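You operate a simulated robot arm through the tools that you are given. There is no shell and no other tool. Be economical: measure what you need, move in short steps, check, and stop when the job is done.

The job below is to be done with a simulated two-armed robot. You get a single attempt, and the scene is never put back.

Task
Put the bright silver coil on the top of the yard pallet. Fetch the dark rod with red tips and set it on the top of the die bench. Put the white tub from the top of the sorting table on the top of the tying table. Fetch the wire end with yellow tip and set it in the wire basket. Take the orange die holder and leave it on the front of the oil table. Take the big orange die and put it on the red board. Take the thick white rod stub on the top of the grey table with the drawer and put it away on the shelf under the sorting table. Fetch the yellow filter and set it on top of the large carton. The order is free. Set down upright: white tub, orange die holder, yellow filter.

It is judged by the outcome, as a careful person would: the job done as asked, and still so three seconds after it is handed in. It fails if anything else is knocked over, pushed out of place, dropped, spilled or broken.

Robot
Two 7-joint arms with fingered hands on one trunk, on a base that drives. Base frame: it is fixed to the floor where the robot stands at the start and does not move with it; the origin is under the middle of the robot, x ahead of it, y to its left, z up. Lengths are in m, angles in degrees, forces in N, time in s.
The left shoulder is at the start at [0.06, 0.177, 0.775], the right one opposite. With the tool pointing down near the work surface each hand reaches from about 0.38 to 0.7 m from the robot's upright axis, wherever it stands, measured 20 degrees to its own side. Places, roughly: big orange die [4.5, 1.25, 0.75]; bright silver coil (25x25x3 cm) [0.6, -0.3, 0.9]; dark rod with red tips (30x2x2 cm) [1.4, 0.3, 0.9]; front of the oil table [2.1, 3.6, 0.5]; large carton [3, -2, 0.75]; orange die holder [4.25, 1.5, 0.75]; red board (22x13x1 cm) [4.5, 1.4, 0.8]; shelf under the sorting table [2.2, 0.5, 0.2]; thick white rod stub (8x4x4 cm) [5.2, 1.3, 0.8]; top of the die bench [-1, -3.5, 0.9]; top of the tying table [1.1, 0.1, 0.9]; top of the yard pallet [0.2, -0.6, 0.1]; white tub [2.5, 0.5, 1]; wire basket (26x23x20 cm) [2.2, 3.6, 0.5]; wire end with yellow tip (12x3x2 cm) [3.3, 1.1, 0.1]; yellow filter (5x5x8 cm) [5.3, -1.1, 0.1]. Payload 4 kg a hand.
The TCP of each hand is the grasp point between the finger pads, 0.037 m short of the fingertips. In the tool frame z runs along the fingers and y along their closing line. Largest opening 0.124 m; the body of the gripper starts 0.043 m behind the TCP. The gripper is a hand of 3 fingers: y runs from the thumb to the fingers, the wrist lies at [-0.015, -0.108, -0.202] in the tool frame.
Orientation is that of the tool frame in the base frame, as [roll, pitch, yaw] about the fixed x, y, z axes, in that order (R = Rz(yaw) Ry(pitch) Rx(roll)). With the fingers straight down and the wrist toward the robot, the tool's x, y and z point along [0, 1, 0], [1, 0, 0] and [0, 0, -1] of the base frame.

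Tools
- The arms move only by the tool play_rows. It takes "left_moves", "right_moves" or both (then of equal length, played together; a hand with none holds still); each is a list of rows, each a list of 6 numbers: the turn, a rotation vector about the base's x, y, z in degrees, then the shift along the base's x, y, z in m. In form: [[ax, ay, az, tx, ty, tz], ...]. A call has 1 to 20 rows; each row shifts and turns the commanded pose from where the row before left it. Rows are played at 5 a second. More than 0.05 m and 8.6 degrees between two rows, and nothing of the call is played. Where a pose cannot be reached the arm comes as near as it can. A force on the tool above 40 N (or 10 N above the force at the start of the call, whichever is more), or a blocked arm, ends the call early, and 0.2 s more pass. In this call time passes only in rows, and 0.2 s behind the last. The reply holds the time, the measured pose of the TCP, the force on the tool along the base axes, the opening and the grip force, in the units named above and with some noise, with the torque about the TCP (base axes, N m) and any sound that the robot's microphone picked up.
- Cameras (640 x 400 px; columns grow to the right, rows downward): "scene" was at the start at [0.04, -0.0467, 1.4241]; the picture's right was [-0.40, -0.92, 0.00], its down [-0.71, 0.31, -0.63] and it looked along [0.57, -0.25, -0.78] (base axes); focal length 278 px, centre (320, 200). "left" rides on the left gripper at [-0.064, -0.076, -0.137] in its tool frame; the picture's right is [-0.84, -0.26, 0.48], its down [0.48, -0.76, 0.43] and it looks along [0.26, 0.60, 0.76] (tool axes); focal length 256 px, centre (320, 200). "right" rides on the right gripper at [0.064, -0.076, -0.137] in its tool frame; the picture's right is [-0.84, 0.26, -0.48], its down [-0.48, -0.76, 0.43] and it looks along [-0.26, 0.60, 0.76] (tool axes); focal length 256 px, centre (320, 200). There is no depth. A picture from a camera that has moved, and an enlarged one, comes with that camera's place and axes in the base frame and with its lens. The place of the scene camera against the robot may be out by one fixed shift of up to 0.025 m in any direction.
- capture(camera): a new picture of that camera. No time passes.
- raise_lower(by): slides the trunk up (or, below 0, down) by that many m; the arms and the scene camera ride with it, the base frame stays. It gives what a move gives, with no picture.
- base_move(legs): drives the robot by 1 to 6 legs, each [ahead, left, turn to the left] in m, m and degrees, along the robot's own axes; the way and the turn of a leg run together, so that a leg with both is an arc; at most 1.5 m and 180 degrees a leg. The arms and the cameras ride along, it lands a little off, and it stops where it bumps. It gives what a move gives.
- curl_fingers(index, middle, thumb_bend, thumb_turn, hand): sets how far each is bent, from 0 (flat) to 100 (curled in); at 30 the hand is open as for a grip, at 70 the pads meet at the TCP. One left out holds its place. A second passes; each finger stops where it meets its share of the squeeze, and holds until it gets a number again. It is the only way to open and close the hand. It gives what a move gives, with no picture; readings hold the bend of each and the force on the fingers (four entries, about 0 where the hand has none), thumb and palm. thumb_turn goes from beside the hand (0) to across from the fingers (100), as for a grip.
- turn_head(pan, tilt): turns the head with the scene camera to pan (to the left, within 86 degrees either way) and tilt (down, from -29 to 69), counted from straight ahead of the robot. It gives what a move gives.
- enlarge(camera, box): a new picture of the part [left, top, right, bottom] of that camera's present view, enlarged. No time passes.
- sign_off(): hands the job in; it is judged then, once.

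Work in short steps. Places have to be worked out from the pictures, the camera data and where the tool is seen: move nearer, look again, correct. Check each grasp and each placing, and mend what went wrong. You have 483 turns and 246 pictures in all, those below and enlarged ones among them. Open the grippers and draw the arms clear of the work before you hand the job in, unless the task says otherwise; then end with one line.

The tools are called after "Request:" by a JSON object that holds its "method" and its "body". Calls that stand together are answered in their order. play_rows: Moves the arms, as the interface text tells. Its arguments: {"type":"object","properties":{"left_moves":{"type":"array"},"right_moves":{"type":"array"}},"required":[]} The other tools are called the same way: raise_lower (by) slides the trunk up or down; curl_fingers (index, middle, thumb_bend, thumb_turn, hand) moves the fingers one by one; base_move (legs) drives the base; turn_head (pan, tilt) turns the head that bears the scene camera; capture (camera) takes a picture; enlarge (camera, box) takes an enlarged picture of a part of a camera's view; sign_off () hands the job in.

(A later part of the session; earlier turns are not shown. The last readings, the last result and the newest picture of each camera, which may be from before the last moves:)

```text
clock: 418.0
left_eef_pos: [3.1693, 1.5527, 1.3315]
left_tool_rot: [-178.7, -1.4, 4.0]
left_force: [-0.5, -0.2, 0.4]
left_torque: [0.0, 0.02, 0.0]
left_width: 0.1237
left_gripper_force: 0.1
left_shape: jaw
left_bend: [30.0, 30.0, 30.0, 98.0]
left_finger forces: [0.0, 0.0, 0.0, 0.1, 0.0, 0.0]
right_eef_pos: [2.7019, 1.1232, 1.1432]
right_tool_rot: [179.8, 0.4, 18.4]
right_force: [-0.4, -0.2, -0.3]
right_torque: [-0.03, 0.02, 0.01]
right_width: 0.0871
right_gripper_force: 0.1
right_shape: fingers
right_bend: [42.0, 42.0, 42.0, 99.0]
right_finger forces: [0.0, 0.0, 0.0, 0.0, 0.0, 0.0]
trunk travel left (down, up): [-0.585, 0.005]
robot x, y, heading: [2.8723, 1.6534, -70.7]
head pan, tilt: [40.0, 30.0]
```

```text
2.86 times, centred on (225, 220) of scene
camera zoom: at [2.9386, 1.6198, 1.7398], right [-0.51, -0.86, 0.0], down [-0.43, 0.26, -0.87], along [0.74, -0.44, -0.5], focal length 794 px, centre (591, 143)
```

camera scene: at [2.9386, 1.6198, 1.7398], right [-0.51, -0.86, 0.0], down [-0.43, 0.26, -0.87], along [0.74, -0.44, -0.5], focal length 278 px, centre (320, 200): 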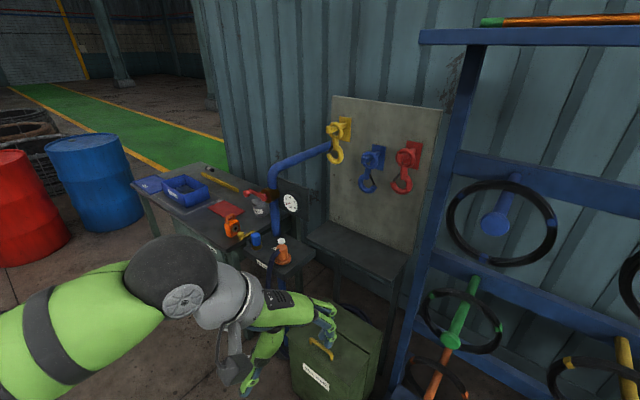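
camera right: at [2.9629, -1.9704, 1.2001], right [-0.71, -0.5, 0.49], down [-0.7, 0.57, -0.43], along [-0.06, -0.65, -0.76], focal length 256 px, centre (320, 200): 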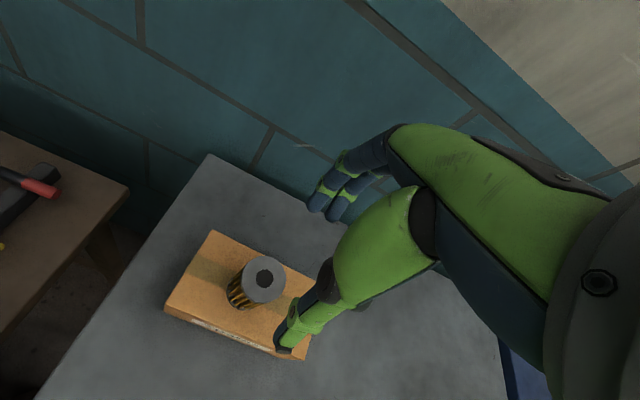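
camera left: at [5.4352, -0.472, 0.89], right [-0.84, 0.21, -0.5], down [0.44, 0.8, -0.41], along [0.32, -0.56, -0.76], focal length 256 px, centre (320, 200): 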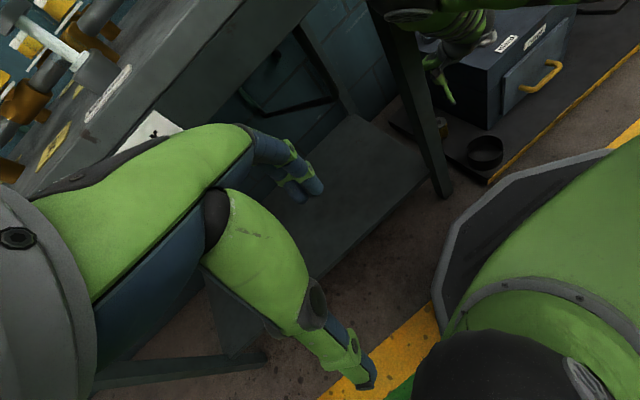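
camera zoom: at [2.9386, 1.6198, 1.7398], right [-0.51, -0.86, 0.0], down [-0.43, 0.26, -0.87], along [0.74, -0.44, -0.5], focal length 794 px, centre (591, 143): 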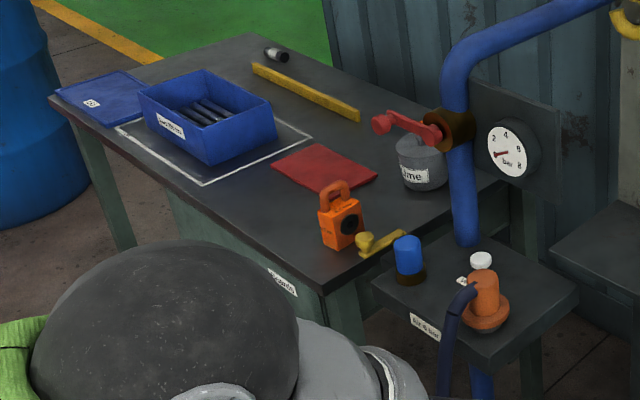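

I see the orange die holder near the table's front corner, red board, and the stub at the far back. I don't see the big die yet; move closer along the aisle.

Request:
{"method": "base_move", "body": {"legs": [[0, 1.25, 0]]}}

Request:
{"method": "turn_head", "body": {"pan": 15, "tilt": 45}}

Request:
{"method": "capture", "body": {"camera": "scene"}}

```text
clock: 424.3
left_eef_pos: [4.3482, 1.9628, 1.3316]
left_tool_rot: [-178.8, -1.4, 3.7]
left_force: [-0.2, 0.1, 0.2]
left_torque: [0.0, 0.02, 0.0]
left_width: 0.124
left_gripper_force: 0.2
left_shape: jaw
left_bend: [30.0, 30.0, 30.0, 98.0]
left_finger forces: [0.0, 0.1, 0.1, 0.0, 0.0, 0.0]
right_eef_pos: [3.8796, 1.5338, 1.1431]
right_tool_rot: [179.8, 0.5, 18.3]
right_force: [-0.3, -0.5, 0.8]
right_torque: [0.02, 0.04, -0.03]
right_width: 0.087
right_gripper_force: 0.0
right_shape: fingers
right_bend: [42.0, 42.0, 42.0, 99.0]
right_finger forces: [0.0, 0.1, 0.0, 0.0, 0.0, 0.0]
trunk travel left (down, up): [-0.585, 0.005]
robot x, y, heading: [4.0519, 2.0624, -70.8]
head pan, tilt: [40.0, 30.0]
```

```text
clock: 425.2
left_eef_pos: [4.3482, 1.9624, 1.3326]
left_tool_rot: [-178.7, -1.4, 3.9]
left_force: [-0.7, -0.3, 0.9]
left_torque: [0.0, -0.02, -0.06]
left_width: 0.1241
left_gripper_force: 0.0
left_shape: jaw
left_bend: [30.0, 30.0, 30.0, 98.0]
left_finger forces: [0.0, 0.0, 0.0, 0.0, 0.0, 0.0]
right_eef_pos: [3.8795, 1.5338, 1.1439]
right_tool_rot: [179.8, 0.4, 18.3]
right_force: [-0.5, -0.9, 0.7]
right_torque: [-0.01, 0.0, -0.03]
right_width: 0.0868
right_gripper_force: 0.0
right_shape: fingers
right_bend: [42.0, 42.0, 42.0, 99.0]
right_finger forces: [0.1, 0.0, 0.1, 0.0, 0.0, 0.0]
trunk travel left (down, up): [-0.585, 0.005]
robot x, y, heading: [4.051, 2.0665, -70.8]
head pan, tilt: [15.0, 45.0]
```

```text
115 pictures are left
camera scene: at [4.0853, 2.0088, 1.7172], right [-0.83, -0.56, 0.0], down [-0.4, 0.58, -0.71], along [0.4, -0.59, -0.71], focal length 278 px, centre (320, 200)
```

scene: 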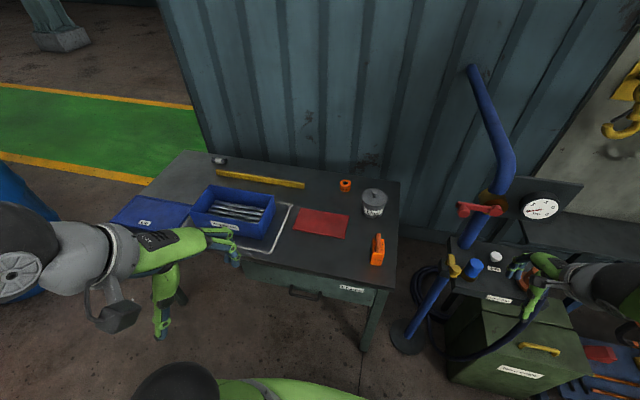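

Now I see all: big die (orange ring) at the back near (4.56, 1.08), red board (4.53, 1.33), holder (4.24, 1.37), stub at (5.25, 1.28). I'll strafe left, turn to -30° and approach so the right shoulder faces the die, keeping clear of the pipe.

Request:
{"method": "base_move", "body": {"legs": [[0, 0.5, 0], [0, 0, 40.8], [0.17, -0.25, 0]]}}

Request:
{"method": "turn_head", "body": {"pan": -45, "tilt": 50}}

Request:
{"method": "capture", "body": {"camera": "scene"}}

Request:
{"method": "capture", "body": {"camera": "right"}}

```text
clock: 431.6
left_eef_pos: [4.8295, 2.038, 1.3322]
left_tool_rot: [-178.6, -1.4, 44.0]
left_force: [0.4, -1.0, 0.2]
left_torque: [0.03, 0.01, -0.04]
left_width: 0.1236
left_gripper_force: 0.1
left_shape: jaw
left_bend: [30.0, 30.0, 30.0, 98.0]
left_finger forces: [0.0, 0.0, 0.2, 0.1, 0.1, 0.1]
right_eef_pos: [4.7466, 1.4088, 1.1426]
right_tool_rot: [180.0, 0.4, 58.4]
right_force: [-0.3, -0.6, -0.7]
right_torque: [0.02, -0.01, -0.04]
right_width: 0.0869
right_gripper_force: 0.1
right_shape: fingers
right_bend: [42.0, 42.0, 42.0, 99.0]
right_finger forces: [0.1, 0.0, 0.0, 0.1, 0.1, 0.1]
trunk travel left (down, up): [-0.585, 0.005]
robot x, y, heading: [4.5355, 1.9224, -30.5]
head pan, tilt: [15.0, 45.0]
```

```text
clock: 432.9
left_eef_pos: [4.8296, 2.0379, 1.332]
left_tool_rot: [-178.8, -1.4, 43.9]
left_force: [-0.4, 0.0, -0.1]
left_torque: [-0.02, -0.02, 0.0]
left_width: 0.124
left_gripper_force: 0.1
left_shape: jaw
left_bend: [30.0, 30.0, 30.0, 98.0]
left_finger forces: [0.0, 0.0, 0.0, 0.0, 0.0, 0.0]
right_eef_pos: [4.747, 1.4099, 1.1434]
right_tool_rot: [179.7, 0.4, 58.4]
right_force: [-0.5, -0.6, 0.9]
right_torque: [-0.04, -0.02, 0.0]
right_width: 0.0869
right_gripper_force: 0.0
right_shape: fingers
right_bend: [42.0, 42.0, 42.0, 99.0]
right_finger forces: [0.0, 0.0, 0.1, 0.0, 0.0, 0.0]
trunk travel left (down, up): [-0.585, 0.005]
robot x, y, heading: [4.5349, 1.9207, -30.6]
head pan, tilt: [-45.0, 50.0]
```

```text
114 pictures are left
camera scene: at [4.5285, 1.8484, 1.7103], right [-0.97, -0.25, 0.0], down [-0.19, 0.74, -0.64], along [0.16, -0.62, -0.77], focal length 278 px, centre (320, 200)
```

scene: 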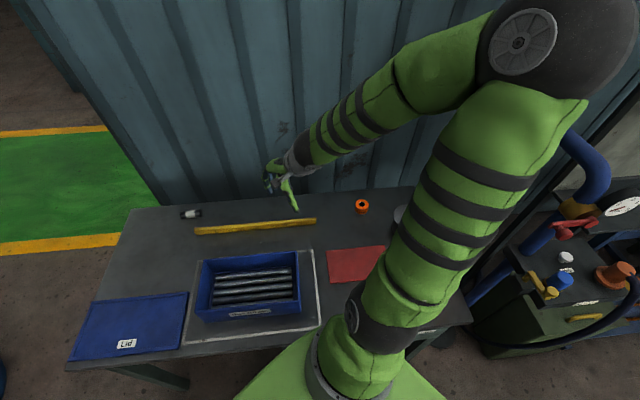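

```text
113 pictures are left
camera right: at [4.7147, 1.5044, 1.2793], right [-0.22, -0.84, 0.49], down [-0.9, -0.02, -0.43], along [0.37, -0.54, -0.76], focal length 256 px, centre (320, 200)
```

right: 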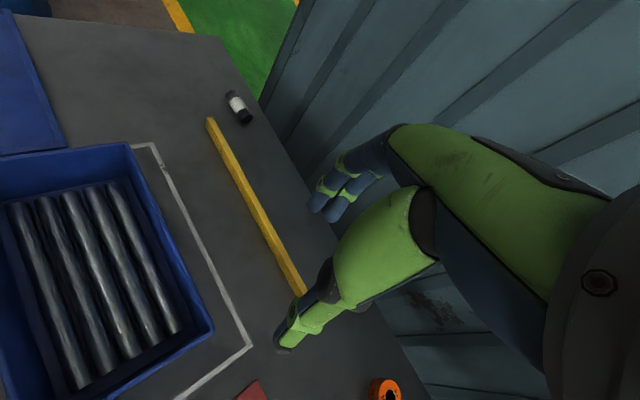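

Die at (4.526, 1.095) from the wrist camera. Swing the right hand over it, turning to point away from my shoulder.

Request:
{"method": "play_rows", "body": {"right_moves": [[0, 0, -7, -0.0276, -0.0394, 0], [0, 0, -7, -0.0276, -0.0394, 0], [0, 0, -7, -0.0276, -0.0394, 0], [0, 0, -7, -0.0276, -0.0394, 0], [0, 0, -7, -0.0276, -0.0394, 0], [0, 0, -7, -0.0276, -0.0394, 0], [0, 0, -7, -0.0276, -0.0394, 0], [0, 0, -7, -0.0276, -0.0394, 0]]}}

Request:
{"method": "capture", "body": {"camera": "right"}}

Request:
{"method": "capture", "body": {"camera": "scene"}}

```text
clock: 434.7
left_eef_pos: [4.8279, 2.0384, 1.332]
left_tool_rot: [-178.7, -1.4, 44.0]
left_force: [-0.5, -0.4, 0.3]
left_torque: [0.0, 0.04, 0.0]
left_width: 0.124
left_gripper_force: 0.0
left_shape: jaw
left_bend: [30.0, 30.0, 30.0, 98.0]
left_finger forces: [0.1, 0.0, 0.0, 0.0, 0.1, 0.0]
right_eef_pos: [4.525, 1.0939, 1.1426]
right_tool_rot: [180.0, 0.4, 2.3]
right_force: [-0.1, -0.6, -0.1]
right_torque: [0.01, -0.04, -0.02]
right_width: 0.0868
right_gripper_force: 0.0
right_shape: fingers
right_bend: [42.0, 42.0, 42.0, 99.0]
right_finger forces: [0.0, 0.0, 0.0, 0.1, 0.0, 0.0]
trunk travel left (down, up): [-0.585, 0.005]
robot x, y, heading: [4.5294, 1.9246, -30.7]
head pan, tilt: [-45.0, 50.0]
```

```text
112 pictures are left
camera right: at [4.5859, 1.1714, 1.2787], right [-0.82, -0.29, 0.49], down [-0.52, 0.74, -0.43], along [-0.24, -0.61, -0.76], focal length 256 px, centre (320, 200)
```

right: 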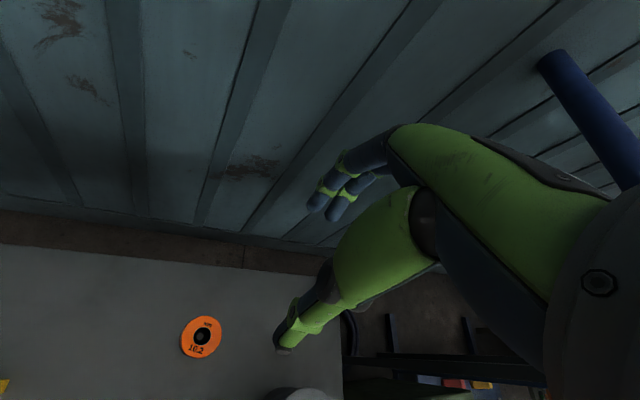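

```text
111 pictures are left
camera scene: at [4.5284, 1.8471, 1.7102], right [-0.97, -0.25, 0.0], down [-0.19, 0.74, -0.64], along [0.16, -0.62, -0.77], focal length 278 px, centre (320, 200)
```

scene: 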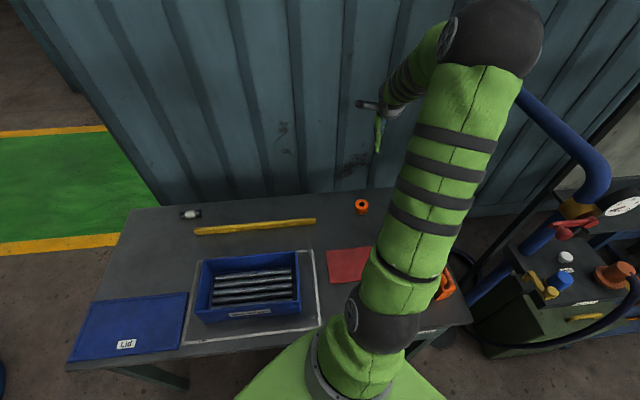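

Triangulating: die at (4.54, 1.142), top ≈ 0.83. Adjust, open slightly and descend.

Request:
{"method": "curl_fingers", "body": {"hand": "right", "index": 37, "middle": 37, "thumb_bend": 37}}

Request:
{"method": "play_rows", "body": {"right_moves": [[0, 0, 0, 0.005, 0.016, -0.04], [0, 0, 0, 0.005, 0.016, -0.04], [0, 0, 0, 0.005, 0.016, -0.04], [0, 0, 0, 0, 0, -0.045], [0, 0, 0, 0, 0, -0.045]]}}

Request:
{"method": "capture", "body": {"camera": "right"}}

```text
clock: 435.7
left_eef_pos: [4.8291, 2.0382, 1.3317]
left_tool_rot: [-178.8, -1.3, 44.0]
left_force: [0.1, -0.4, 0.1]
left_torque: [-0.04, -0.01, 0.0]
left_width: 0.1239
left_gripper_force: 0.0
left_shape: jaw
left_bend: [30.0, 30.0, 30.0, 98.0]
left_finger forces: [0.0, 0.0, 0.1, 0.0, 0.0, 0.0]
right_eef_pos: [4.5257, 1.0945, 1.1429]
right_tool_rot: [179.8, 0.4, 2.3]
right_force: [0.2, 0.5, 0.2]
right_torque: [0.0, 0.01, -0.03]
right_width: 0.102
right_gripper_force: 0.0
right_shape: fingers
right_bend: [37.0, 37.0, 37.0, 98.0]
right_finger forces: [0.0, 0.0, 0.0, 0.1, 0.0, 0.1]
trunk travel left (down, up): [-0.585, 0.005]
robot x, y, heading: [4.5362, 1.9237, -31.0]
head pan, tilt: [-45.0, 50.0]
```

```text
clock: 436.9
left_eef_pos: [4.8285, 2.0381, 1.3313]
left_tool_rot: [-178.7, -1.3, 44.0]
left_force: [-0.1, 0.3, 0.2]
left_torque: [0.03, 0.02, 0.02]
left_width: 0.124
left_gripper_force: 0.1
left_shape: jaw
left_bend: [30.0, 30.0, 30.0, 98.0]
left_finger forces: [0.1, 0.1, 0.0, 0.0, 0.0, 0.0]
right_eef_pos: [4.54, 1.1421, 0.9319]
right_tool_rot: [179.9, 0.3, 2.4]
right_force: [0.0, 0.0, 0.0]
right_torque: [0.01, 0.0, 0.01]
right_width: 0.1022
right_gripper_force: 0.0
right_shape: fingers
right_bend: [37.0, 37.0, 37.0, 98.0]
right_finger forces: [0.0, 0.1, 0.0, 0.0, 0.1, 0.1]
trunk travel left (down, up): [-0.585, 0.005]
robot x, y, heading: [4.5356, 1.9241, -30.6]
head pan, tilt: [-45.0, 50.0]
```

```text
110 pictures are left
camera right: at [4.6007, 1.2204, 1.069], right [-0.82, -0.29, 0.49], down [-0.52, 0.74, -0.43], along [-0.23, -0.61, -0.76], focal length 256 px, centre (320, 200)
```

right: 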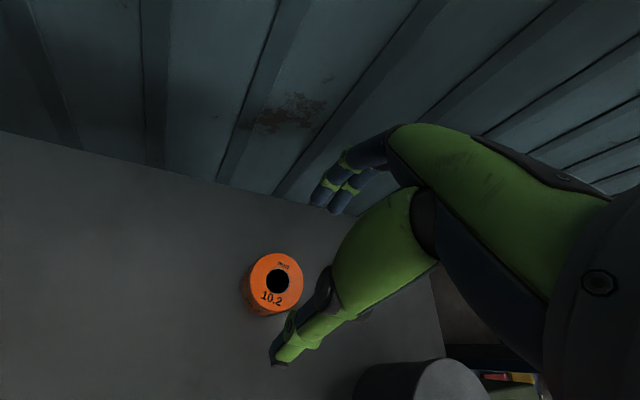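

Aligned. Descend to grasp height and close.

Request:
{"method": "play_rows", "body": {"right_moves": [[0, 0, 0, -0.001, -0.001, -0.04], [0, 0, 0, -0.001, -0.001, -0.03], [0, 0, 0, 0, 0, -0.012]]}}

Request:
{"method": "curl_fingers", "body": {"hand": "right", "index": 65, "middle": 65, "thumb_bend": 65}}

Request:
{"method": "capture", "body": {"camera": "right"}}

```text
clock: 437.7
left_eef_pos: [4.8291, 2.0377, 1.3308]
left_tool_rot: [-178.9, -1.5, 44.0]
left_force: [-0.8, -0.7, -0.2]
left_torque: [-0.02, 0.01, -0.03]
left_width: 0.1241
left_gripper_force: 0.0
left_shape: jaw
left_bend: [30.0, 30.0, 30.0, 98.0]
left_finger forces: [0.0, 0.0, 0.1, 0.1, 0.0, 0.1]
right_eef_pos: [4.5374, 1.1399, 0.8499]
right_tool_rot: [179.9, 0.5, 2.5]
right_force: [0.3, -0.2, -0.2]
right_torque: [0.01, -0.01, 0.0]
right_width: 0.1022
right_gripper_force: 0.1
right_shape: fingers
right_bend: [37.0, 37.0, 37.0, 98.0]
right_finger forces: [0.0, 0.0, 0.0, 0.0, 0.0, 0.1]
trunk travel left (down, up): [-0.585, 0.005]
robot x, y, heading: [4.5346, 1.9234, -30.5]
head pan, tilt: [-45.0, 50.0]
```

```text
clock: 438.7
left_eef_pos: [4.8287, 2.0386, 1.3313]
left_tool_rot: [-178.7, -1.3, 43.9]
left_force: [0.0, 0.3, -0.5]
left_torque: [-0.03, -0.02, 0.0]
left_width: 0.124
left_gripper_force: 0.1
left_shape: jaw
left_bend: [30.0, 30.0, 30.0, 98.0]
left_finger forces: [0.0, 0.0, 0.1, 0.1, 0.1, 0.0]
right_eef_pos: [4.537, 1.1407, 0.8504]
right_tool_rot: [179.7, 0.4, 2.4]
right_force: [-0.7, 0.4, 7.3]
right_torque: [-0.29, -0.01, -0.03]
right_width: 0.0558
right_gripper_force: 20.5
right_shape: fingers
right_bend: [56.0, 56.0, 56.0, 100.0]
right_finger forces: [10.5, 10.0, 0.0, 0.0, 20.7, 0.1]
trunk travel left (down, up): [-0.585, 0.005]
robot x, y, heading: [4.5343, 1.9231, -30.7]
head pan, tilt: [-45.0, 50.0]
```

```text
109 pictures are left
camera right: at [4.5988, 1.2193, 0.9873], right [-0.82, -0.29, 0.49], down [-0.52, 0.74, -0.43], along [-0.23, -0.61, -0.76], focal length 256 px, centre (320, 200)
```

right: 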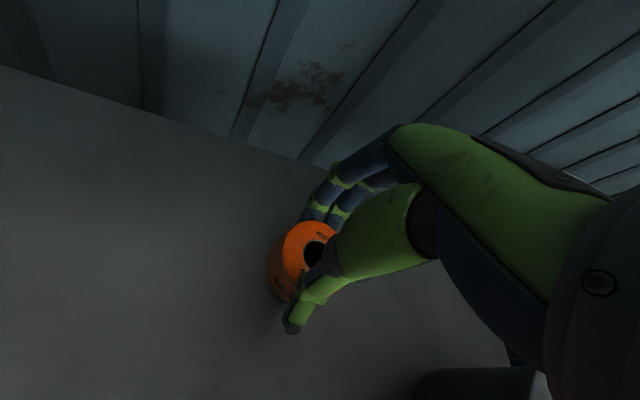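

Die gripped. Lift and carry toward the red board.

Request:
{"method": "play_rows", "body": {"right_moves": [[0, 0, 0, 0, 0, 0.04], [0, 0, 0, 0, 0, 0.04], [0, 0, 0, 0, 0, 0.04], [0, 0, 3, -0.003, 0.037, 0], [0, 0, 3, -0.003, 0.037, 0], [0, 0, 3, -0.003, 0.037, 0], [0, 0, 3, -0.003, 0.037, 0], [0, 0, 3, -0.003, 0.037, 0], [0, 0, 3, -0.003, 0.037, 0]]}}

Request:
{"method": "capture", "body": {"camera": "right"}}

```text
clock: 440.7
left_eef_pos: [4.8274, 2.0397, 1.331]
left_tool_rot: [-178.9, -1.4, 44.0]
left_force: [0.0, 0.4, 0.1]
left_torque: [-0.01, 0.0, -0.01]
left_width: 0.1237
left_gripper_force: 0.0
left_shape: jaw
left_bend: [30.0, 30.0, 30.0, 98.0]
left_finger forces: [0.0, 0.0, 0.1, 0.0, 0.0, 0.1]
right_eef_pos: [4.5232, 1.3038, 0.9606]
right_tool_rot: [179.9, 0.3, 20.6]
right_force: [0.1, -0.7, -5.0]
right_torque: [0.02, 0.02, -0.01]
right_width: 0.0546
right_gripper_force: 18.3
right_shape: fingers
right_bend: [56.0, 56.0, 56.0, 100.0]
right_finger forces: [9.9, 9.1, 0.0, 0.0, 17.8, 0.0]
right hand out of reach, approached as far as the arm can: row 8, 9
trunk travel left (down, up): [-0.585, 0.005]
robot x, y, heading: [4.5351, 1.9262, -30.5]
head pan, tilt: [-45.0, 50.0]
```

```text
108 pictures are left
camera right: at [4.5555, 1.3971, 1.0973], right [-0.69, -0.53, 0.49], down [-0.72, 0.54, -0.43], along [-0.03, -0.65, -0.76], focal length 256 px, centre (320, 200)
```

right: 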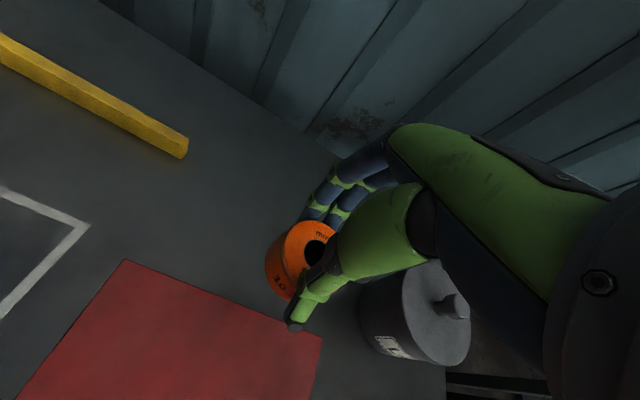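

Board corners give its centre at (4.507, 1.389), top z≈0.80. The arm is at its inner limit, so I shift the base by the difference.

Request:
{"method": "base_move", "body": {"legs": [[-0.057, 0.065, 0]]}}

Request:
{"method": "capture", "body": {"camera": "right"}}

```text
clock: 441.8
left_eef_pos: [4.8128, 2.1236, 1.332]
left_tool_rot: [-178.9, -1.3, 43.9]
left_force: [-0.5, 0.0, -0.5]
left_torque: [-0.02, -0.01, 0.04]
left_width: 0.1237
left_gripper_force: 0.0
left_shape: jaw
left_bend: [30.0, 30.0, 30.0, 98.0]
left_finger forces: [0.0, 0.1, 0.1, 0.0, 0.0, 0.1]
right_eef_pos: [4.5066, 1.3888, 0.9616]
right_tool_rot: [179.9, 0.4, 20.5]
right_force: [-0.3, -0.5, -5.4]
right_torque: [-0.01, 0.0, 0.01]
right_width: 0.0545
right_gripper_force: 18.6
right_shape: fingers
right_bend: [56.0, 56.0, 56.0, 100.0]
right_finger forces: [9.8, 9.1, 0.0, 0.1, 17.9, 0.0]
trunk travel left (down, up): [-0.585, 0.005]
robot x, y, heading: [4.5232, 2.005, -30.5]
head pan, tilt: [-45.0, 50.0]
```

```text
107 pictures are left
camera right: at [4.54, 1.4825, 1.0979], right [-0.69, -0.53, 0.49], down [-0.72, 0.54, -0.43], along [-0.03, -0.65, -0.76], focal length 256 px, centre (320, 200)
```

right: 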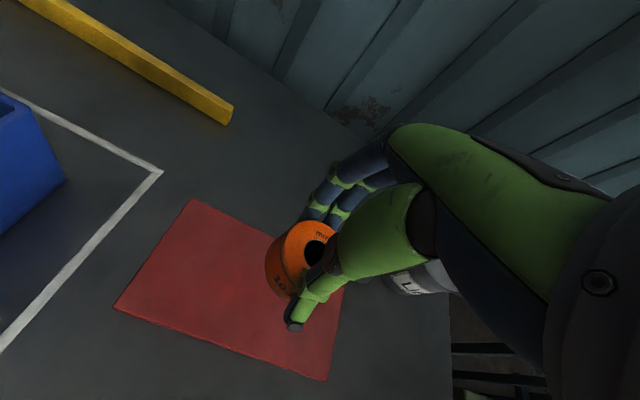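

Die is above the board's centre. Lower with the trunk, then small steps.

Request:
{"method": "raise_lower", "body": {"by": -0.09}}

Request:
{"method": "play_rows", "body": {"right_moves": [[0, 0, 0, 0, 0, -0.004], [0, 0, 0, 0, 0, -0.004], [0, 0, 0, 0, 0, -0.004]]}}

```text
clock: 443.1
left_eef_pos: [4.8129, 2.1232, 1.2405]
left_tool_rot: [-178.8, -1.4, 43.9]
left_force: [0.2, 0.1, 0.0]
left_torque: [0.03, -0.06, -0.03]
left_width: 0.1237
left_gripper_force: 0.1
left_shape: jaw
left_bend: [30.0, 30.0, 30.0, 98.0]
left_finger forces: [0.1, 0.0, 0.1, 0.0, 0.1, 0.0]
right_eef_pos: [4.5066, 1.3874, 0.8712]
right_tool_rot: [179.9, 0.3, 20.5]
right_force: [-0.2, 0.4, -4.5]
right_torque: [-0.02, 0.01, -0.05]
right_width: 0.055
right_gripper_force: 19.1
right_shape: fingers
right_bend: [56.0, 56.0, 56.0, 100.0]
right_finger forces: [9.7, 9.1, 0.1, 0.0, 17.8, 0.0]
trunk travel left (down, up): [-0.495, 0.095]
robot x, y, heading: [4.5188, 2.0054, -30.8]
head pan, tilt: [-45.0, 50.0]
```

```text
clock: 443.9
left_eef_pos: [4.8119, 2.1235, 1.2414]
left_tool_rot: [-178.8, -1.4, 44.0]
left_force: [-0.2, 0.3, 0.2]
left_torque: [-0.01, 0.02, 0.01]
left_width: 0.1238
left_gripper_force: 0.1
left_shape: jaw
left_bend: [30.0, 30.0, 30.0, 98.0]
left_finger forces: [0.1, 0.0, 0.0, 0.0, 0.1, 0.1]
right_eef_pos: [4.5071, 1.3885, 0.8606]
right_tool_rot: [179.8, 0.3, 20.5]
right_force: [-1.5, 2.1, 13.0]
right_torque: [-0.27, -0.09, -0.02]
right_width: 0.0553
right_gripper_force: 22.9
right_shape: fingers
right_bend: [56.0, 56.0, 56.0, 100.0]
right_finger forces: [9.9, 11.0, 0.0, 0.0, 24.0, 0.1]
trunk travel left (down, up): [-0.495, 0.095]
robot x, y, heading: [4.5186, 2.006, -30.6]
head pan, tilt: [-45.0, 50.0]
```

Contact. Release and raise.

Request:
{"method": "curl_fingers", "body": {"hand": "right", "index": 42, "middle": 42, "thumb_bend": 42}}

Request:
{"method": "raise_lower", "body": {"by": 0.09}}

Request:
{"method": "play_rows", "body": {"right_moves": [[0, 0, 0, 0, 0, 0.04], [0, 0, 0, 0, 0, 0.04], [0, 0, 0, 0, 0, 0.04]]}}

Request:
{"method": "capture", "body": {"camera": "right"}}

Request:
{"method": "capture", "body": {"camera": "scene"}}

```text
clock: 444.9
left_eef_pos: [4.8133, 2.1229, 1.2411]
left_tool_rot: [-178.8, -1.5, 43.9]
left_force: [0.1, -0.6, 0.2]
left_torque: [-0.03, -0.03, 0.03]
left_width: 0.124
left_gripper_force: 0.1
left_shape: jaw
left_bend: [30.0, 30.0, 30.0, 98.0]
left_finger forces: [0.0, 0.0, 0.2, 0.1, 0.0, 0.0]
right_eef_pos: [4.5067, 1.3884, 0.8576]
right_tool_rot: [179.8, 0.3, 20.5]
right_force: [0.9, 0.2, -0.2]
right_torque: [-0.01, 0.02, -0.02]
right_width: 0.0868
right_gripper_force: 0.0
right_shape: fingers
right_bend: [42.0, 42.0, 42.0, 99.0]
right_finger forces: [0.0, 0.1, 0.0, 0.0, 0.0, 0.0]
trunk travel left (down, up): [-0.495, 0.095]
robot x, y, heading: [4.5186, 2.0053, -30.6]
head pan, tilt: [-45.0, 50.0]
```

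```text
clock: 446.1
left_eef_pos: [4.8143, 2.1239, 1.3323]
left_tool_rot: [-178.8, -1.4, 43.9]
left_force: [-0.2, 0.5, -0.1]
left_torque: [0.0, 0.02, 0.01]
left_width: 0.1239
left_gripper_force: 0.0
left_shape: jaw
left_bend: [30.0, 30.0, 30.0, 98.0]
left_finger forces: [0.1, 0.0, 0.1, 0.1, 0.0, 0.0]
right_eef_pos: [4.5073, 1.3886, 0.9492]
right_tool_rot: [179.9, 0.4, 20.5]
right_force: [0.1, -0.2, -0.5]
right_torque: [-0.05, 0.0, 0.0]
right_width: 0.0867
right_gripper_force: 0.1
right_shape: fingers
right_bend: [42.0, 42.0, 42.0, 99.0]
right_finger forces: [0.1, 0.0, 0.0, 0.0, 0.1, 0.0]
trunk travel left (down, up): [-0.585, 0.005]
robot x, y, heading: [4.5199, 2.0091, -30.7]
head pan, tilt: [-45.0, 50.0]
```

```text
clock: 446.9
left_eef_pos: [4.8116, 2.1233, 1.3314]
left_tool_rot: [-178.8, -1.3, 44.0]
left_force: [-0.8, 0.5, -0.2]
left_torque: [0.01, -0.02, 0.0]
left_width: 0.1237
left_gripper_force: 0.0
left_shape: jaw
left_bend: [30.0, 30.0, 30.0, 98.0]
left_finger forces: [0.0, 0.0, 0.1, 0.1, 0.0, 0.0]
right_eef_pos: [4.5141, 1.3808, 1.0376]
right_tool_rot: [-180.0, 0.2, 20.4]
right_force: [-0.8, -0.2, -0.4]
right_torque: [0.0, -0.03, -0.01]
right_width: 0.0867
right_gripper_force: 0.0
right_shape: fingers
right_bend: [42.0, 42.0, 42.0, 99.0]
right_finger forces: [0.0, 0.0, 0.1, 0.1, 0.0, 0.1]
right hand out of reach, approached as far as the arm can: row 1, 3
trunk travel left (down, up): [-0.585, 0.005]
robot x, y, heading: [4.5232, 2.0062, -30.8]
head pan, tilt: [-45.0, 50.0]
```

```text
106 pictures are left
camera right: at [4.547, 1.4744, 1.1735], right [-0.69, -0.53, 0.49], down [-0.72, 0.54, -0.43], along [-0.03, -0.65, -0.76], focal length 256 px, centre (320, 200)
```

right: 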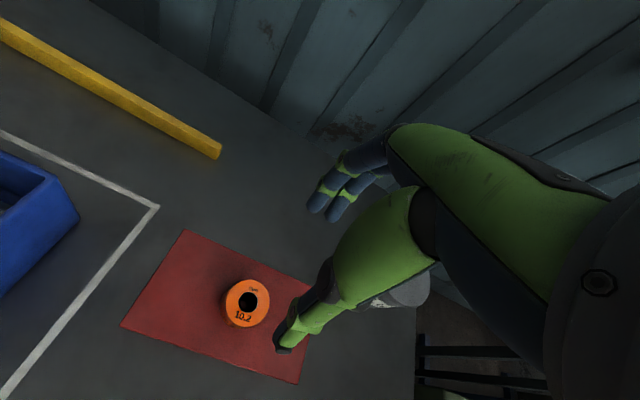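

```text
105 pictures are left
camera scene: at [4.5115, 1.9324, 1.7101], right [-0.97, -0.25, 0.0], down [-0.19, 0.74, -0.64], along [0.16, -0.62, -0.77], focal length 278 px, centre (320, 200)
```

scene: 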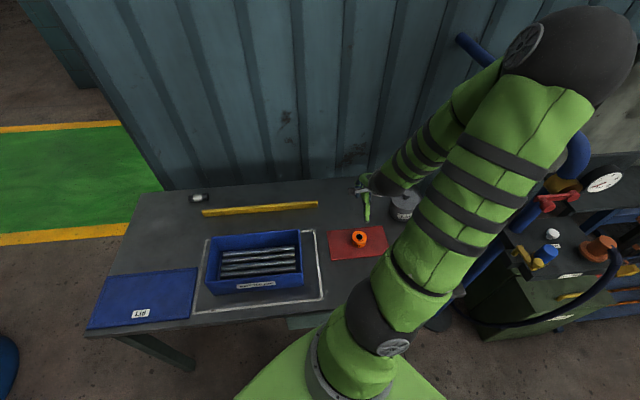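

The big die sits on the red board. Next the orange holder: back off and turn to face the table's right end at -70°.

Request:
{"method": "base_move", "body": {"legs": [[-0.1, 0.2, 0], [0, 0, -39.5]]}}

Request:
{"method": "turn_head", "body": {"pan": -10, "tilt": 45}}

Request:
{"method": "capture", "body": {"camera": "scene"}}

Request:
{"method": "capture", "body": {"camera": "right"}}

```text
clock: 450.4
left_eef_pos: [4.8363, 2.1349, 1.3318]
left_tool_rot: [-178.8, -1.3, 4.7]
left_force: [-0.1, -0.4, 0.4]
left_torque: [-0.01, -0.01, -0.03]
left_width: 0.1236
left_gripper_force: 0.1
left_shape: jaw
left_bend: [30.0, 30.0, 30.0, 98.0]
left_finger forces: [0.1, 0.0, 0.0, 0.1, 0.0, 0.1]
right_eef_pos: [4.133, 1.7503, 1.0376]
right_tool_rot: [179.8, 0.4, -18.8]
right_force: [-0.7, 0.2, -0.6]
right_torque: [0.01, 0.0, -0.01]
right_width: 0.087
right_gripper_force: 0.0
right_shape: fingers
right_bend: [42.0, 42.0, 42.0, 99.0]
right_finger forces: [0.1, 0.0, 0.0, 0.0, 0.0, 0.1]
trunk travel left (down, up): [-0.585, 0.005]
robot x, y, heading: [4.5383, 2.2316, -69.9]
head pan, tilt: [-45.0, 50.0]
```

```text
clock: 451.5
left_eef_pos: [4.8364, 2.1341, 1.3311]
left_tool_rot: [-178.8, -1.5, 4.7]
left_force: [-0.2, -0.2, 0.3]
left_torque: [0.0, 0.03, -0.04]
left_width: 0.1239
left_gripper_force: 0.0
left_shape: jaw
left_bend: [30.0, 30.0, 30.0, 98.0]
left_finger forces: [0.0, 0.0, 0.0, 0.0, 0.1, 0.0]
right_eef_pos: [4.134, 1.7495, 1.0382]
right_tool_rot: [179.8, 0.4, -18.8]
right_force: [0.1, 0.5, 0.0]
right_torque: [0.03, 0.02, -0.01]
right_width: 0.0865
right_gripper_force: 0.1
right_shape: fingers
right_bend: [42.0, 42.0, 42.0, 99.0]
right_finger forces: [0.0, 0.0, 0.0, 0.1, 0.0, 0.0]
trunk travel left (down, up): [-0.585, 0.005]
robot x, y, heading: [4.5352, 2.2302, -69.7]
head pan, tilt: [-10.0, 45.0]
```

```text
104 pictures are left
camera scene: at [4.5392, 2.1642, 1.7172], right [-0.98, -0.17, 0.0], down [-0.12, 0.7, -0.71], along [0.12, -0.7, -0.71], focal length 278 px, centre (320, 200)
```

scene: 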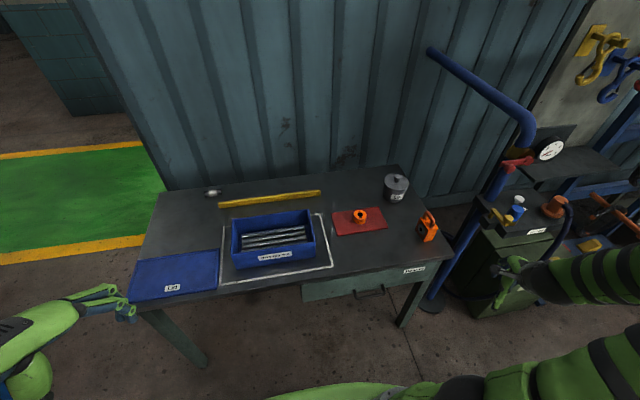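

```text
103 pictures are left
camera right: at [4.2195, 1.8004, 1.1736], right [-0.87, 0.03, 0.49], down [-0.21, 0.88, -0.43], along [-0.44, -0.48, -0.76], focal length 256 px, centre (320, 200)
```

right: 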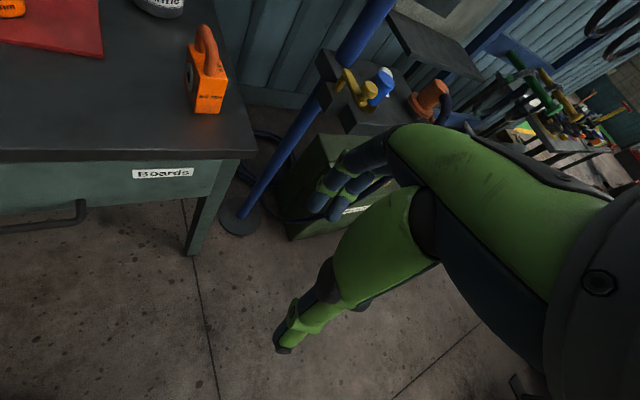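

Enlarge the holder to see its shape.

Request:
{"method": "enlarge", "body": {"camera": "right", "box": [150, 10, 270, 130]}}

Request:
{"method": "enlarge", "body": {"camera": "scene", "box": [370, 160, 490, 270]}}

```text
3.33 times, centred on (210, 70) of right
camera zoom: at [4.2195, 1.8004, 1.1736], right [-0.87, 0.03, 0.49], down [-0.21, 0.88, -0.43], along [-0.44, -0.48, -0.76], focal length 853 px, centre (687, 633)
```

zoom: 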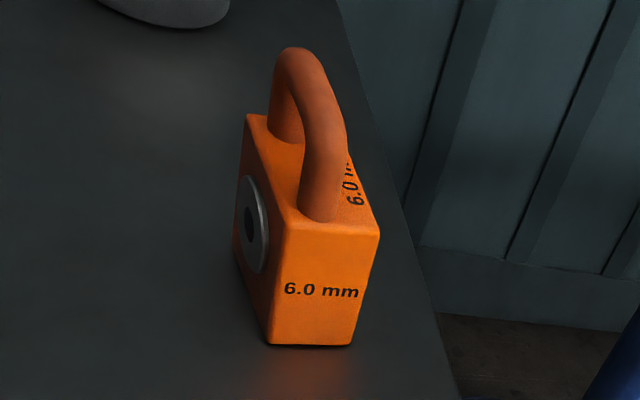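

```text
3.64 times, centred on (430, 215) of scene
camera zoom: at [4.5392, 2.1642, 1.7172], right [-0.98, -0.17, 0.0], down [-0.12, 0.7, -0.71], along [0.12, -0.7, -0.71], focal length 1011 px, centre (-80, 146)
```

zoom: 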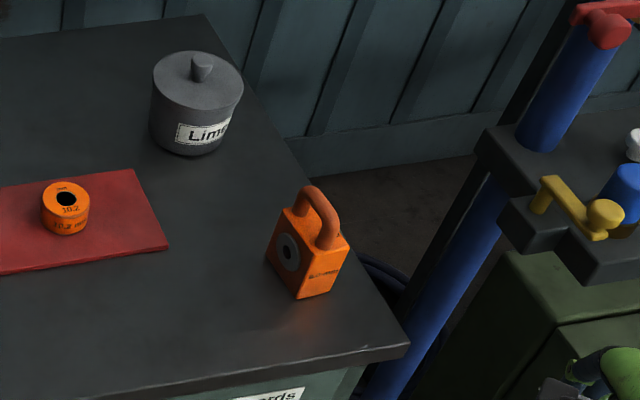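

I bring the hand in front of my right shoulder, align it with the holder's sides, then move the base so it is just before the holder.

Request:
{"method": "play_rows", "body": {"right_moves": [[0, 0, 7.2, 0.0456, -0.008, 0.01], [0, 0, 7.2, 0.0456, -0.008, 0.01], [0, 0, 7.2, 0.0456, -0.008, 0.01], [0, 0, 7.2, 0.0456, -0.008, 0.01], [0, 0, 7.2, 0.0456, -0.008, 0.01], [0, 0, 7.2, 0.0456, -0.008, 0.01]]}}

Request:
{"method": "base_move", "body": {"legs": [[0.15, -0.26, 0]]}}

Request:
{"method": "capture", "body": {"camera": "right"}}

Request:
{"method": "capture", "body": {"camera": "scene"}}

```text
clock: 452.9
left_eef_pos: [4.8357, 2.134, 1.3311]
left_tool_rot: [-178.8, -1.3, 4.7]
left_force: [-0.4, -0.1, 0.9]
left_torque: [-0.02, 0.01, 0.04]
left_width: 0.124
left_gripper_force: 0.0
left_shape: jaw
left_bend: [30.0, 30.0, 30.0, 98.0]
left_finger forces: [0.1, 0.0, 0.1, 0.0, 0.0, 0.0]
right_eef_pos: [4.4011, 1.6869, 1.0986]
right_tool_rot: [179.9, 0.3, 24.3]
right_force: [-0.2, -0.5, -0.3]
right_torque: [0.02, -0.03, 0.01]
right_width: 0.0866
right_gripper_force: 0.0
right_shape: fingers
right_bend: [42.0, 42.0, 42.0, 99.0]
right_finger forces: [0.0, 0.0, 0.0, 0.1, 0.1, 0.0]
right hand out of reach, approached as far as the arm can: row 1, 2
trunk travel left (down, up): [-0.585, 0.005]
robot x, y, heading: [4.5337, 2.2344, -69.9]
head pan, tilt: [-10.0, 45.0]
```

```text
clock: 454.9
left_eef_pos: [4.6405, 1.9029, 1.332]
left_tool_rot: [-178.8, -1.4, 4.5]
left_force: [0.0, -0.2, 0.1]
left_torque: [0.02, 0.01, 0.03]
left_width: 0.124
left_gripper_force: 0.1
left_shape: jaw
left_bend: [30.0, 30.0, 30.0, 98.0]
left_finger forces: [0.0, 0.0, 0.0, 0.0, 0.1, 0.0]
right_eef_pos: [4.2031, 1.4576, 1.0996]
right_tool_rot: [-180.0, 0.3, 24.1]
right_force: [-0.3, 0.4, -0.5]
right_torque: [0.0, -0.02, -0.04]
right_width: 0.087
right_gripper_force: 0.1
right_shape: fingers
right_bend: [42.0, 42.0, 42.0, 99.0]
right_finger forces: [0.1, 0.1, 0.0, 0.1, 0.0, 0.0]
trunk travel left (down, up): [-0.585, 0.005]
robot x, y, heading: [4.338, 2.0003, -70.3]
head pan, tilt: [-10.0, 45.0]
```

```text
100 pictures are left
camera right: at [4.2302, 1.552, 1.2359], right [-0.66, -0.58, 0.49], down [-0.75, 0.49, -0.43], along [0.01, -0.65, -0.76], focal length 256 px, centre (320, 200)
```

right: 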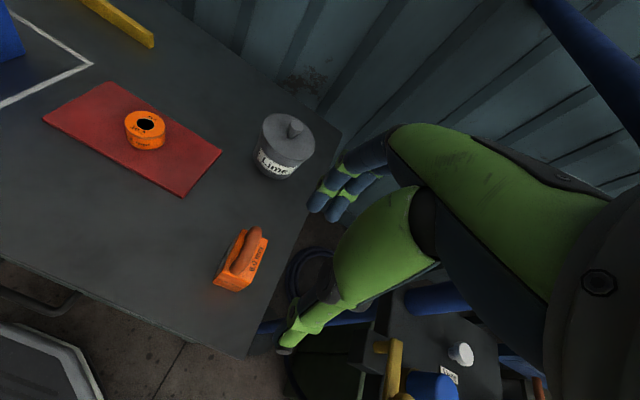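

```text
99 pictures are left
camera scene: at [4.3442, 1.9324, 1.7171], right [-0.99, -0.17, 0.0], down [-0.12, 0.7, -0.71], along [0.12, -0.7, -0.71], focal length 278 px, centre (320, 200)
```

scene: 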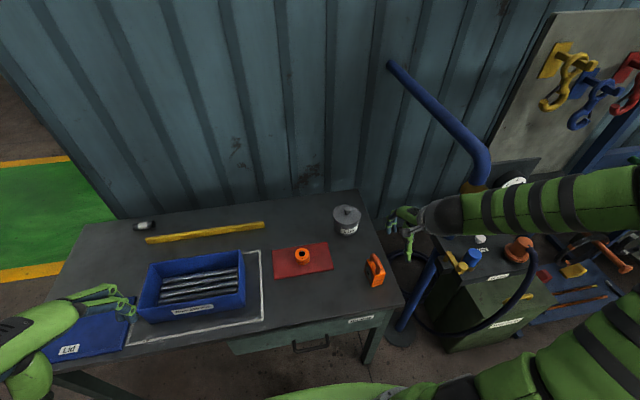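

Holder centre ≈ (4.243, 1.416). I'll grip its arched handle from front and back. Open, move above and descend partway.

Request:
{"method": "curl_fingers", "body": {"hand": "right", "index": 34, "middle": 34, "thumb_bend": 34}}

Request:
{"method": "play_rows", "body": {"right_moves": [[0, 0, 0, 0.02, -0.021, 0], [0, 0, 0, 0.02, -0.021, 0], [0, 0, 0, 0, 0, -0.04], [0, 0, 0, 0, 0, -0.04], [0, 0, 0, 0, 0, -0.03]]}}

Request:
{"method": "capture", "body": {"camera": "right"}}

```text
clock: 455.9
left_eef_pos: [4.6421, 1.9035, 1.3315]
left_tool_rot: [-178.9, -1.4, 4.6]
left_force: [-0.1, -0.4, -0.8]
left_torque: [0.03, -0.03, 0.0]
left_width: 0.1238
left_gripper_force: 0.1
left_shape: jaw
left_bend: [30.0, 30.0, 30.0, 98.0]
left_finger forces: [0.0, 0.0, 0.1, 0.0, 0.1, 0.0]
right_eef_pos: [4.2046, 1.4576, 1.1007]
right_tool_rot: [179.8, 0.5, 24.2]
right_force: [-1.0, 0.1, 0.2]
right_torque: [-0.01, -0.01, -0.02]
right_width: 0.1113
right_gripper_force: 0.0
right_shape: fingers
right_bend: [34.0, 34.0, 34.0, 98.0]
right_finger forces: [0.0, 0.1, 0.1, 0.0, 0.1, 0.1]
trunk travel left (down, up): [-0.585, 0.005]
robot x, y, heading: [4.3397, 1.9973, -70.0]
head pan, tilt: [-10.0, 45.0]
```

```text
clock: 457.1
left_eef_pos: [4.6399, 1.903, 1.3321]
left_tool_rot: [-178.8, -1.4, 4.4]
left_force: [0.9, -0.4, 0.2]
left_torque: [-0.01, -0.01, -0.01]
left_width: 0.1241
left_gripper_force: 0.1
left_shape: jaw
left_bend: [30.0, 30.0, 30.0, 98.0]
left_finger forces: [0.1, 0.0, 0.0, 0.0, 0.0, 0.0]
right_eef_pos: [4.2422, 1.4159, 0.9899]
right_tool_rot: [-180.0, 0.4, 24.2]
right_force: [0.0, 0.9, 0.3]
right_torque: [-0.02, -0.01, -0.03]
right_width: 0.1113
right_gripper_force: 0.0
right_shape: fingers
right_bend: [34.0, 34.0, 34.0, 98.0]
right_finger forces: [0.0, 0.0, 0.0, 0.1, 0.1, 0.1]
trunk travel left (down, up): [-0.585, 0.005]
robot x, y, heading: [4.3405, 2.0008, -70.1]
head pan, tilt: [-10.0, 45.0]
```

```text
98 pictures are left
camera right: at [4.271, 1.5099, 1.1263], right [-0.66, -0.57, 0.49], down [-0.75, 0.49, -0.43], along [0.01, -0.65, -0.76], focal length 256 px, centre (320, 200)
```

right: 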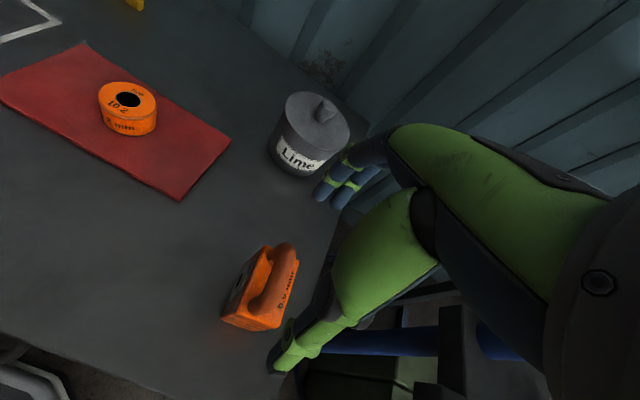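

Fine-tune: handle centre (4.25, 1.426), direction about -75°. Adjust and descend to the handle.

Request:
{"method": "play_rows", "body": {"right_moves": [[0, 0, -7, 0.008, 0.009, 0], [0, 0, 0, 0, 0, -0.04], [0, 0, 0, 0, 0, -0.03], [0, 0, 0, 0, 0, -0.012]]}}

Request:
{"method": "capture", "body": {"camera": "right"}}

```text
clock: 458.1
left_eef_pos: [4.6412, 1.9028, 1.3313]
left_tool_rot: [-178.8, -1.3, 4.4]
left_force: [-0.4, -0.2, 0.4]
left_torque: [-0.03, -0.02, 0.01]
left_width: 0.1241
left_gripper_force: 0.0
left_shape: jaw
left_bend: [30.0, 30.0, 30.0, 98.0]
left_finger forces: [0.0, 0.0, 0.0, 0.0, 0.1, 0.0]
right_eef_pos: [4.253, 1.4236, 0.9072]
right_tool_rot: [179.9, 0.4, 17.1]
right_force: [-0.4, -0.2, 0.5]
right_torque: [-0.02, -0.03, -0.02]
right_width: 0.1113
right_gripper_force: 0.2
right_shape: fingers
right_bend: [34.0, 34.0, 34.0, 98.0]
right_finger forces: [0.0, 0.0, 0.0, 0.1, 0.0, 0.1]
trunk travel left (down, up): [-0.585, 0.005]
robot x, y, heading: [4.3428, 2.0065, -70.1]
head pan, tilt: [-10.0, 45.0]
```

```text
97 pictures are left
camera right: at [4.291, 1.5157, 1.0438], right [-0.72, -0.49, 0.49], down [-0.69, 0.58, -0.43], along [-0.07, -0.65, -0.76], focal length 256 px, centre (320, 200)
```

right: 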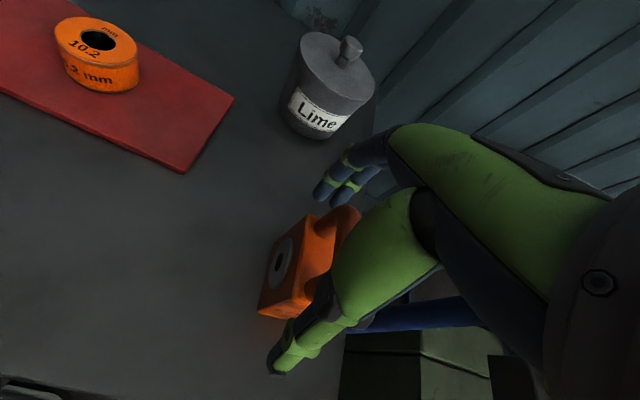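

The handle is centred in the grip. Close.

Request:
{"method": "curl_fingers", "body": {"hand": "right", "index": 65, "middle": 65, "thumb_bend": 65}}

Request:
{"method": "capture", "body": {"camera": "right"}}

```text
clock: 459.1
left_eef_pos: [4.6414, 1.9031, 1.331]
left_tool_rot: [-178.8, -1.4, 4.5]
left_force: [-0.3, 0.4, 0.4]
left_torque: [-0.01, -0.01, 0.0]
left_width: 0.1239
left_gripper_force: 0.0
left_shape: jaw
left_bend: [30.0, 30.0, 30.0, 98.0]
left_finger forces: [0.0, 0.0, 0.1, 0.0, 0.0, 0.0]
right_eef_pos: [4.2529, 1.4244, 0.9074]
right_tool_rot: [179.8, 0.4, 17.2]
right_force: [-1.2, -1.1, 5.6]
right_torque: [-0.74, 0.05, -0.15]
right_width: 0.0678
right_gripper_force: 20.1
right_shape: fingers
right_bend: [50.0, 49.0, 54.0, 100.0]
right_finger forces: [10.7, 10.5, 0.0, 0.0, 19.3, 0.0]
trunk travel left (down, up): [-0.585, 0.005]
robot x, y, heading: [4.3411, 2.0033, -70.1]
head pan, tilt: [-10.0, 45.0]
```

```text
96 pictures are left
camera right: at [4.291, 1.516, 1.0444], right [-0.72, -0.49, 0.49], down [-0.69, 0.58, -0.43], along [-0.07, -0.65, -0.76], focal length 256 px, centre (320, 200)
```

right: 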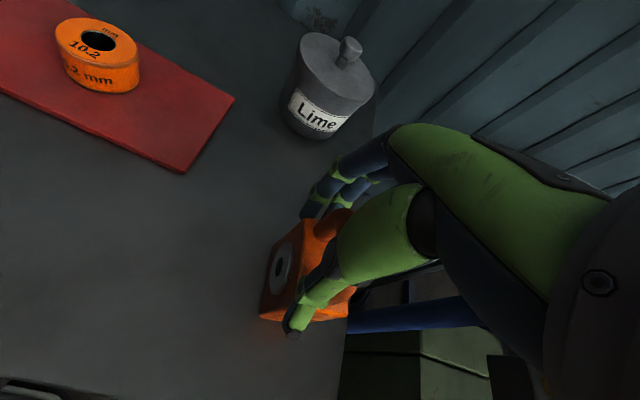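

Gripped (20 N, 6.8 cm). Test lift.

Request:
{"method": "play_rows", "body": {"right_moves": [[0, 0, 0, 0, 0, 0.015], [0, 0, 0, 0, 0, 0.015], [0, 0, 0, 0, 0, 0.02]]}}

Request:
{"method": "capture", "body": {"camera": "right"}}

```text
clock: 459.9
left_eef_pos: [4.6421, 1.9036, 1.3317]
left_tool_rot: [-178.9, -1.3, 4.4]
left_force: [-0.4, 0.8, 0.8]
left_torque: [-0.02, 0.0, 0.03]
left_width: 0.1239
left_gripper_force: 0.1
left_shape: jaw
left_bend: [30.0, 30.0, 30.0, 98.0]
left_finger forces: [0.0, 0.0, 0.0, 0.0, 0.0, 0.0]
right_eef_pos: [4.2516, 1.4251, 0.9577]
right_tool_rot: [179.9, 0.4, 17.1]
right_force: [1.9, 0.0, 0.5]
right_torque: [-0.01, -0.1, -0.02]
right_width: 0.0348
right_gripper_force: 1.2
right_shape: fingers
right_bend: [58.0, 56.0, 62.0, 100.0]
right_finger forces: [1.4, 0.2, 0.0, 0.0, 0.8, 0.0]
trunk travel left (down, up): [-0.585, 0.005]
robot x, y, heading: [4.3387, 2.0031, -70.1]
head pan, tilt: [-10.0, 45.0]
```

```text
95 pictures are left
camera right: at [4.2904, 1.5165, 1.0943], right [-0.72, -0.49, 0.49], down [-0.69, 0.58, -0.43], along [-0.07, -0.65, -0.76], focal length 256 px, centre (320, 200)
```

right: 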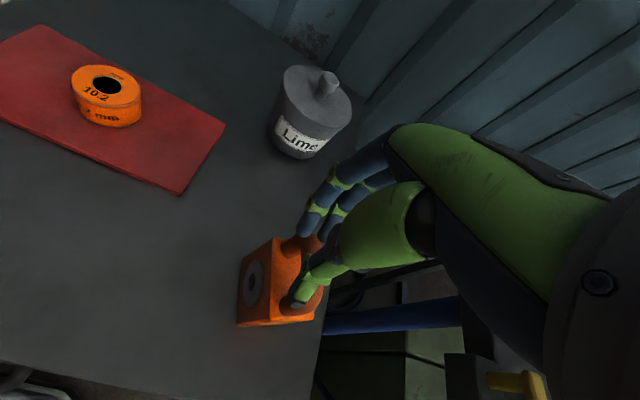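

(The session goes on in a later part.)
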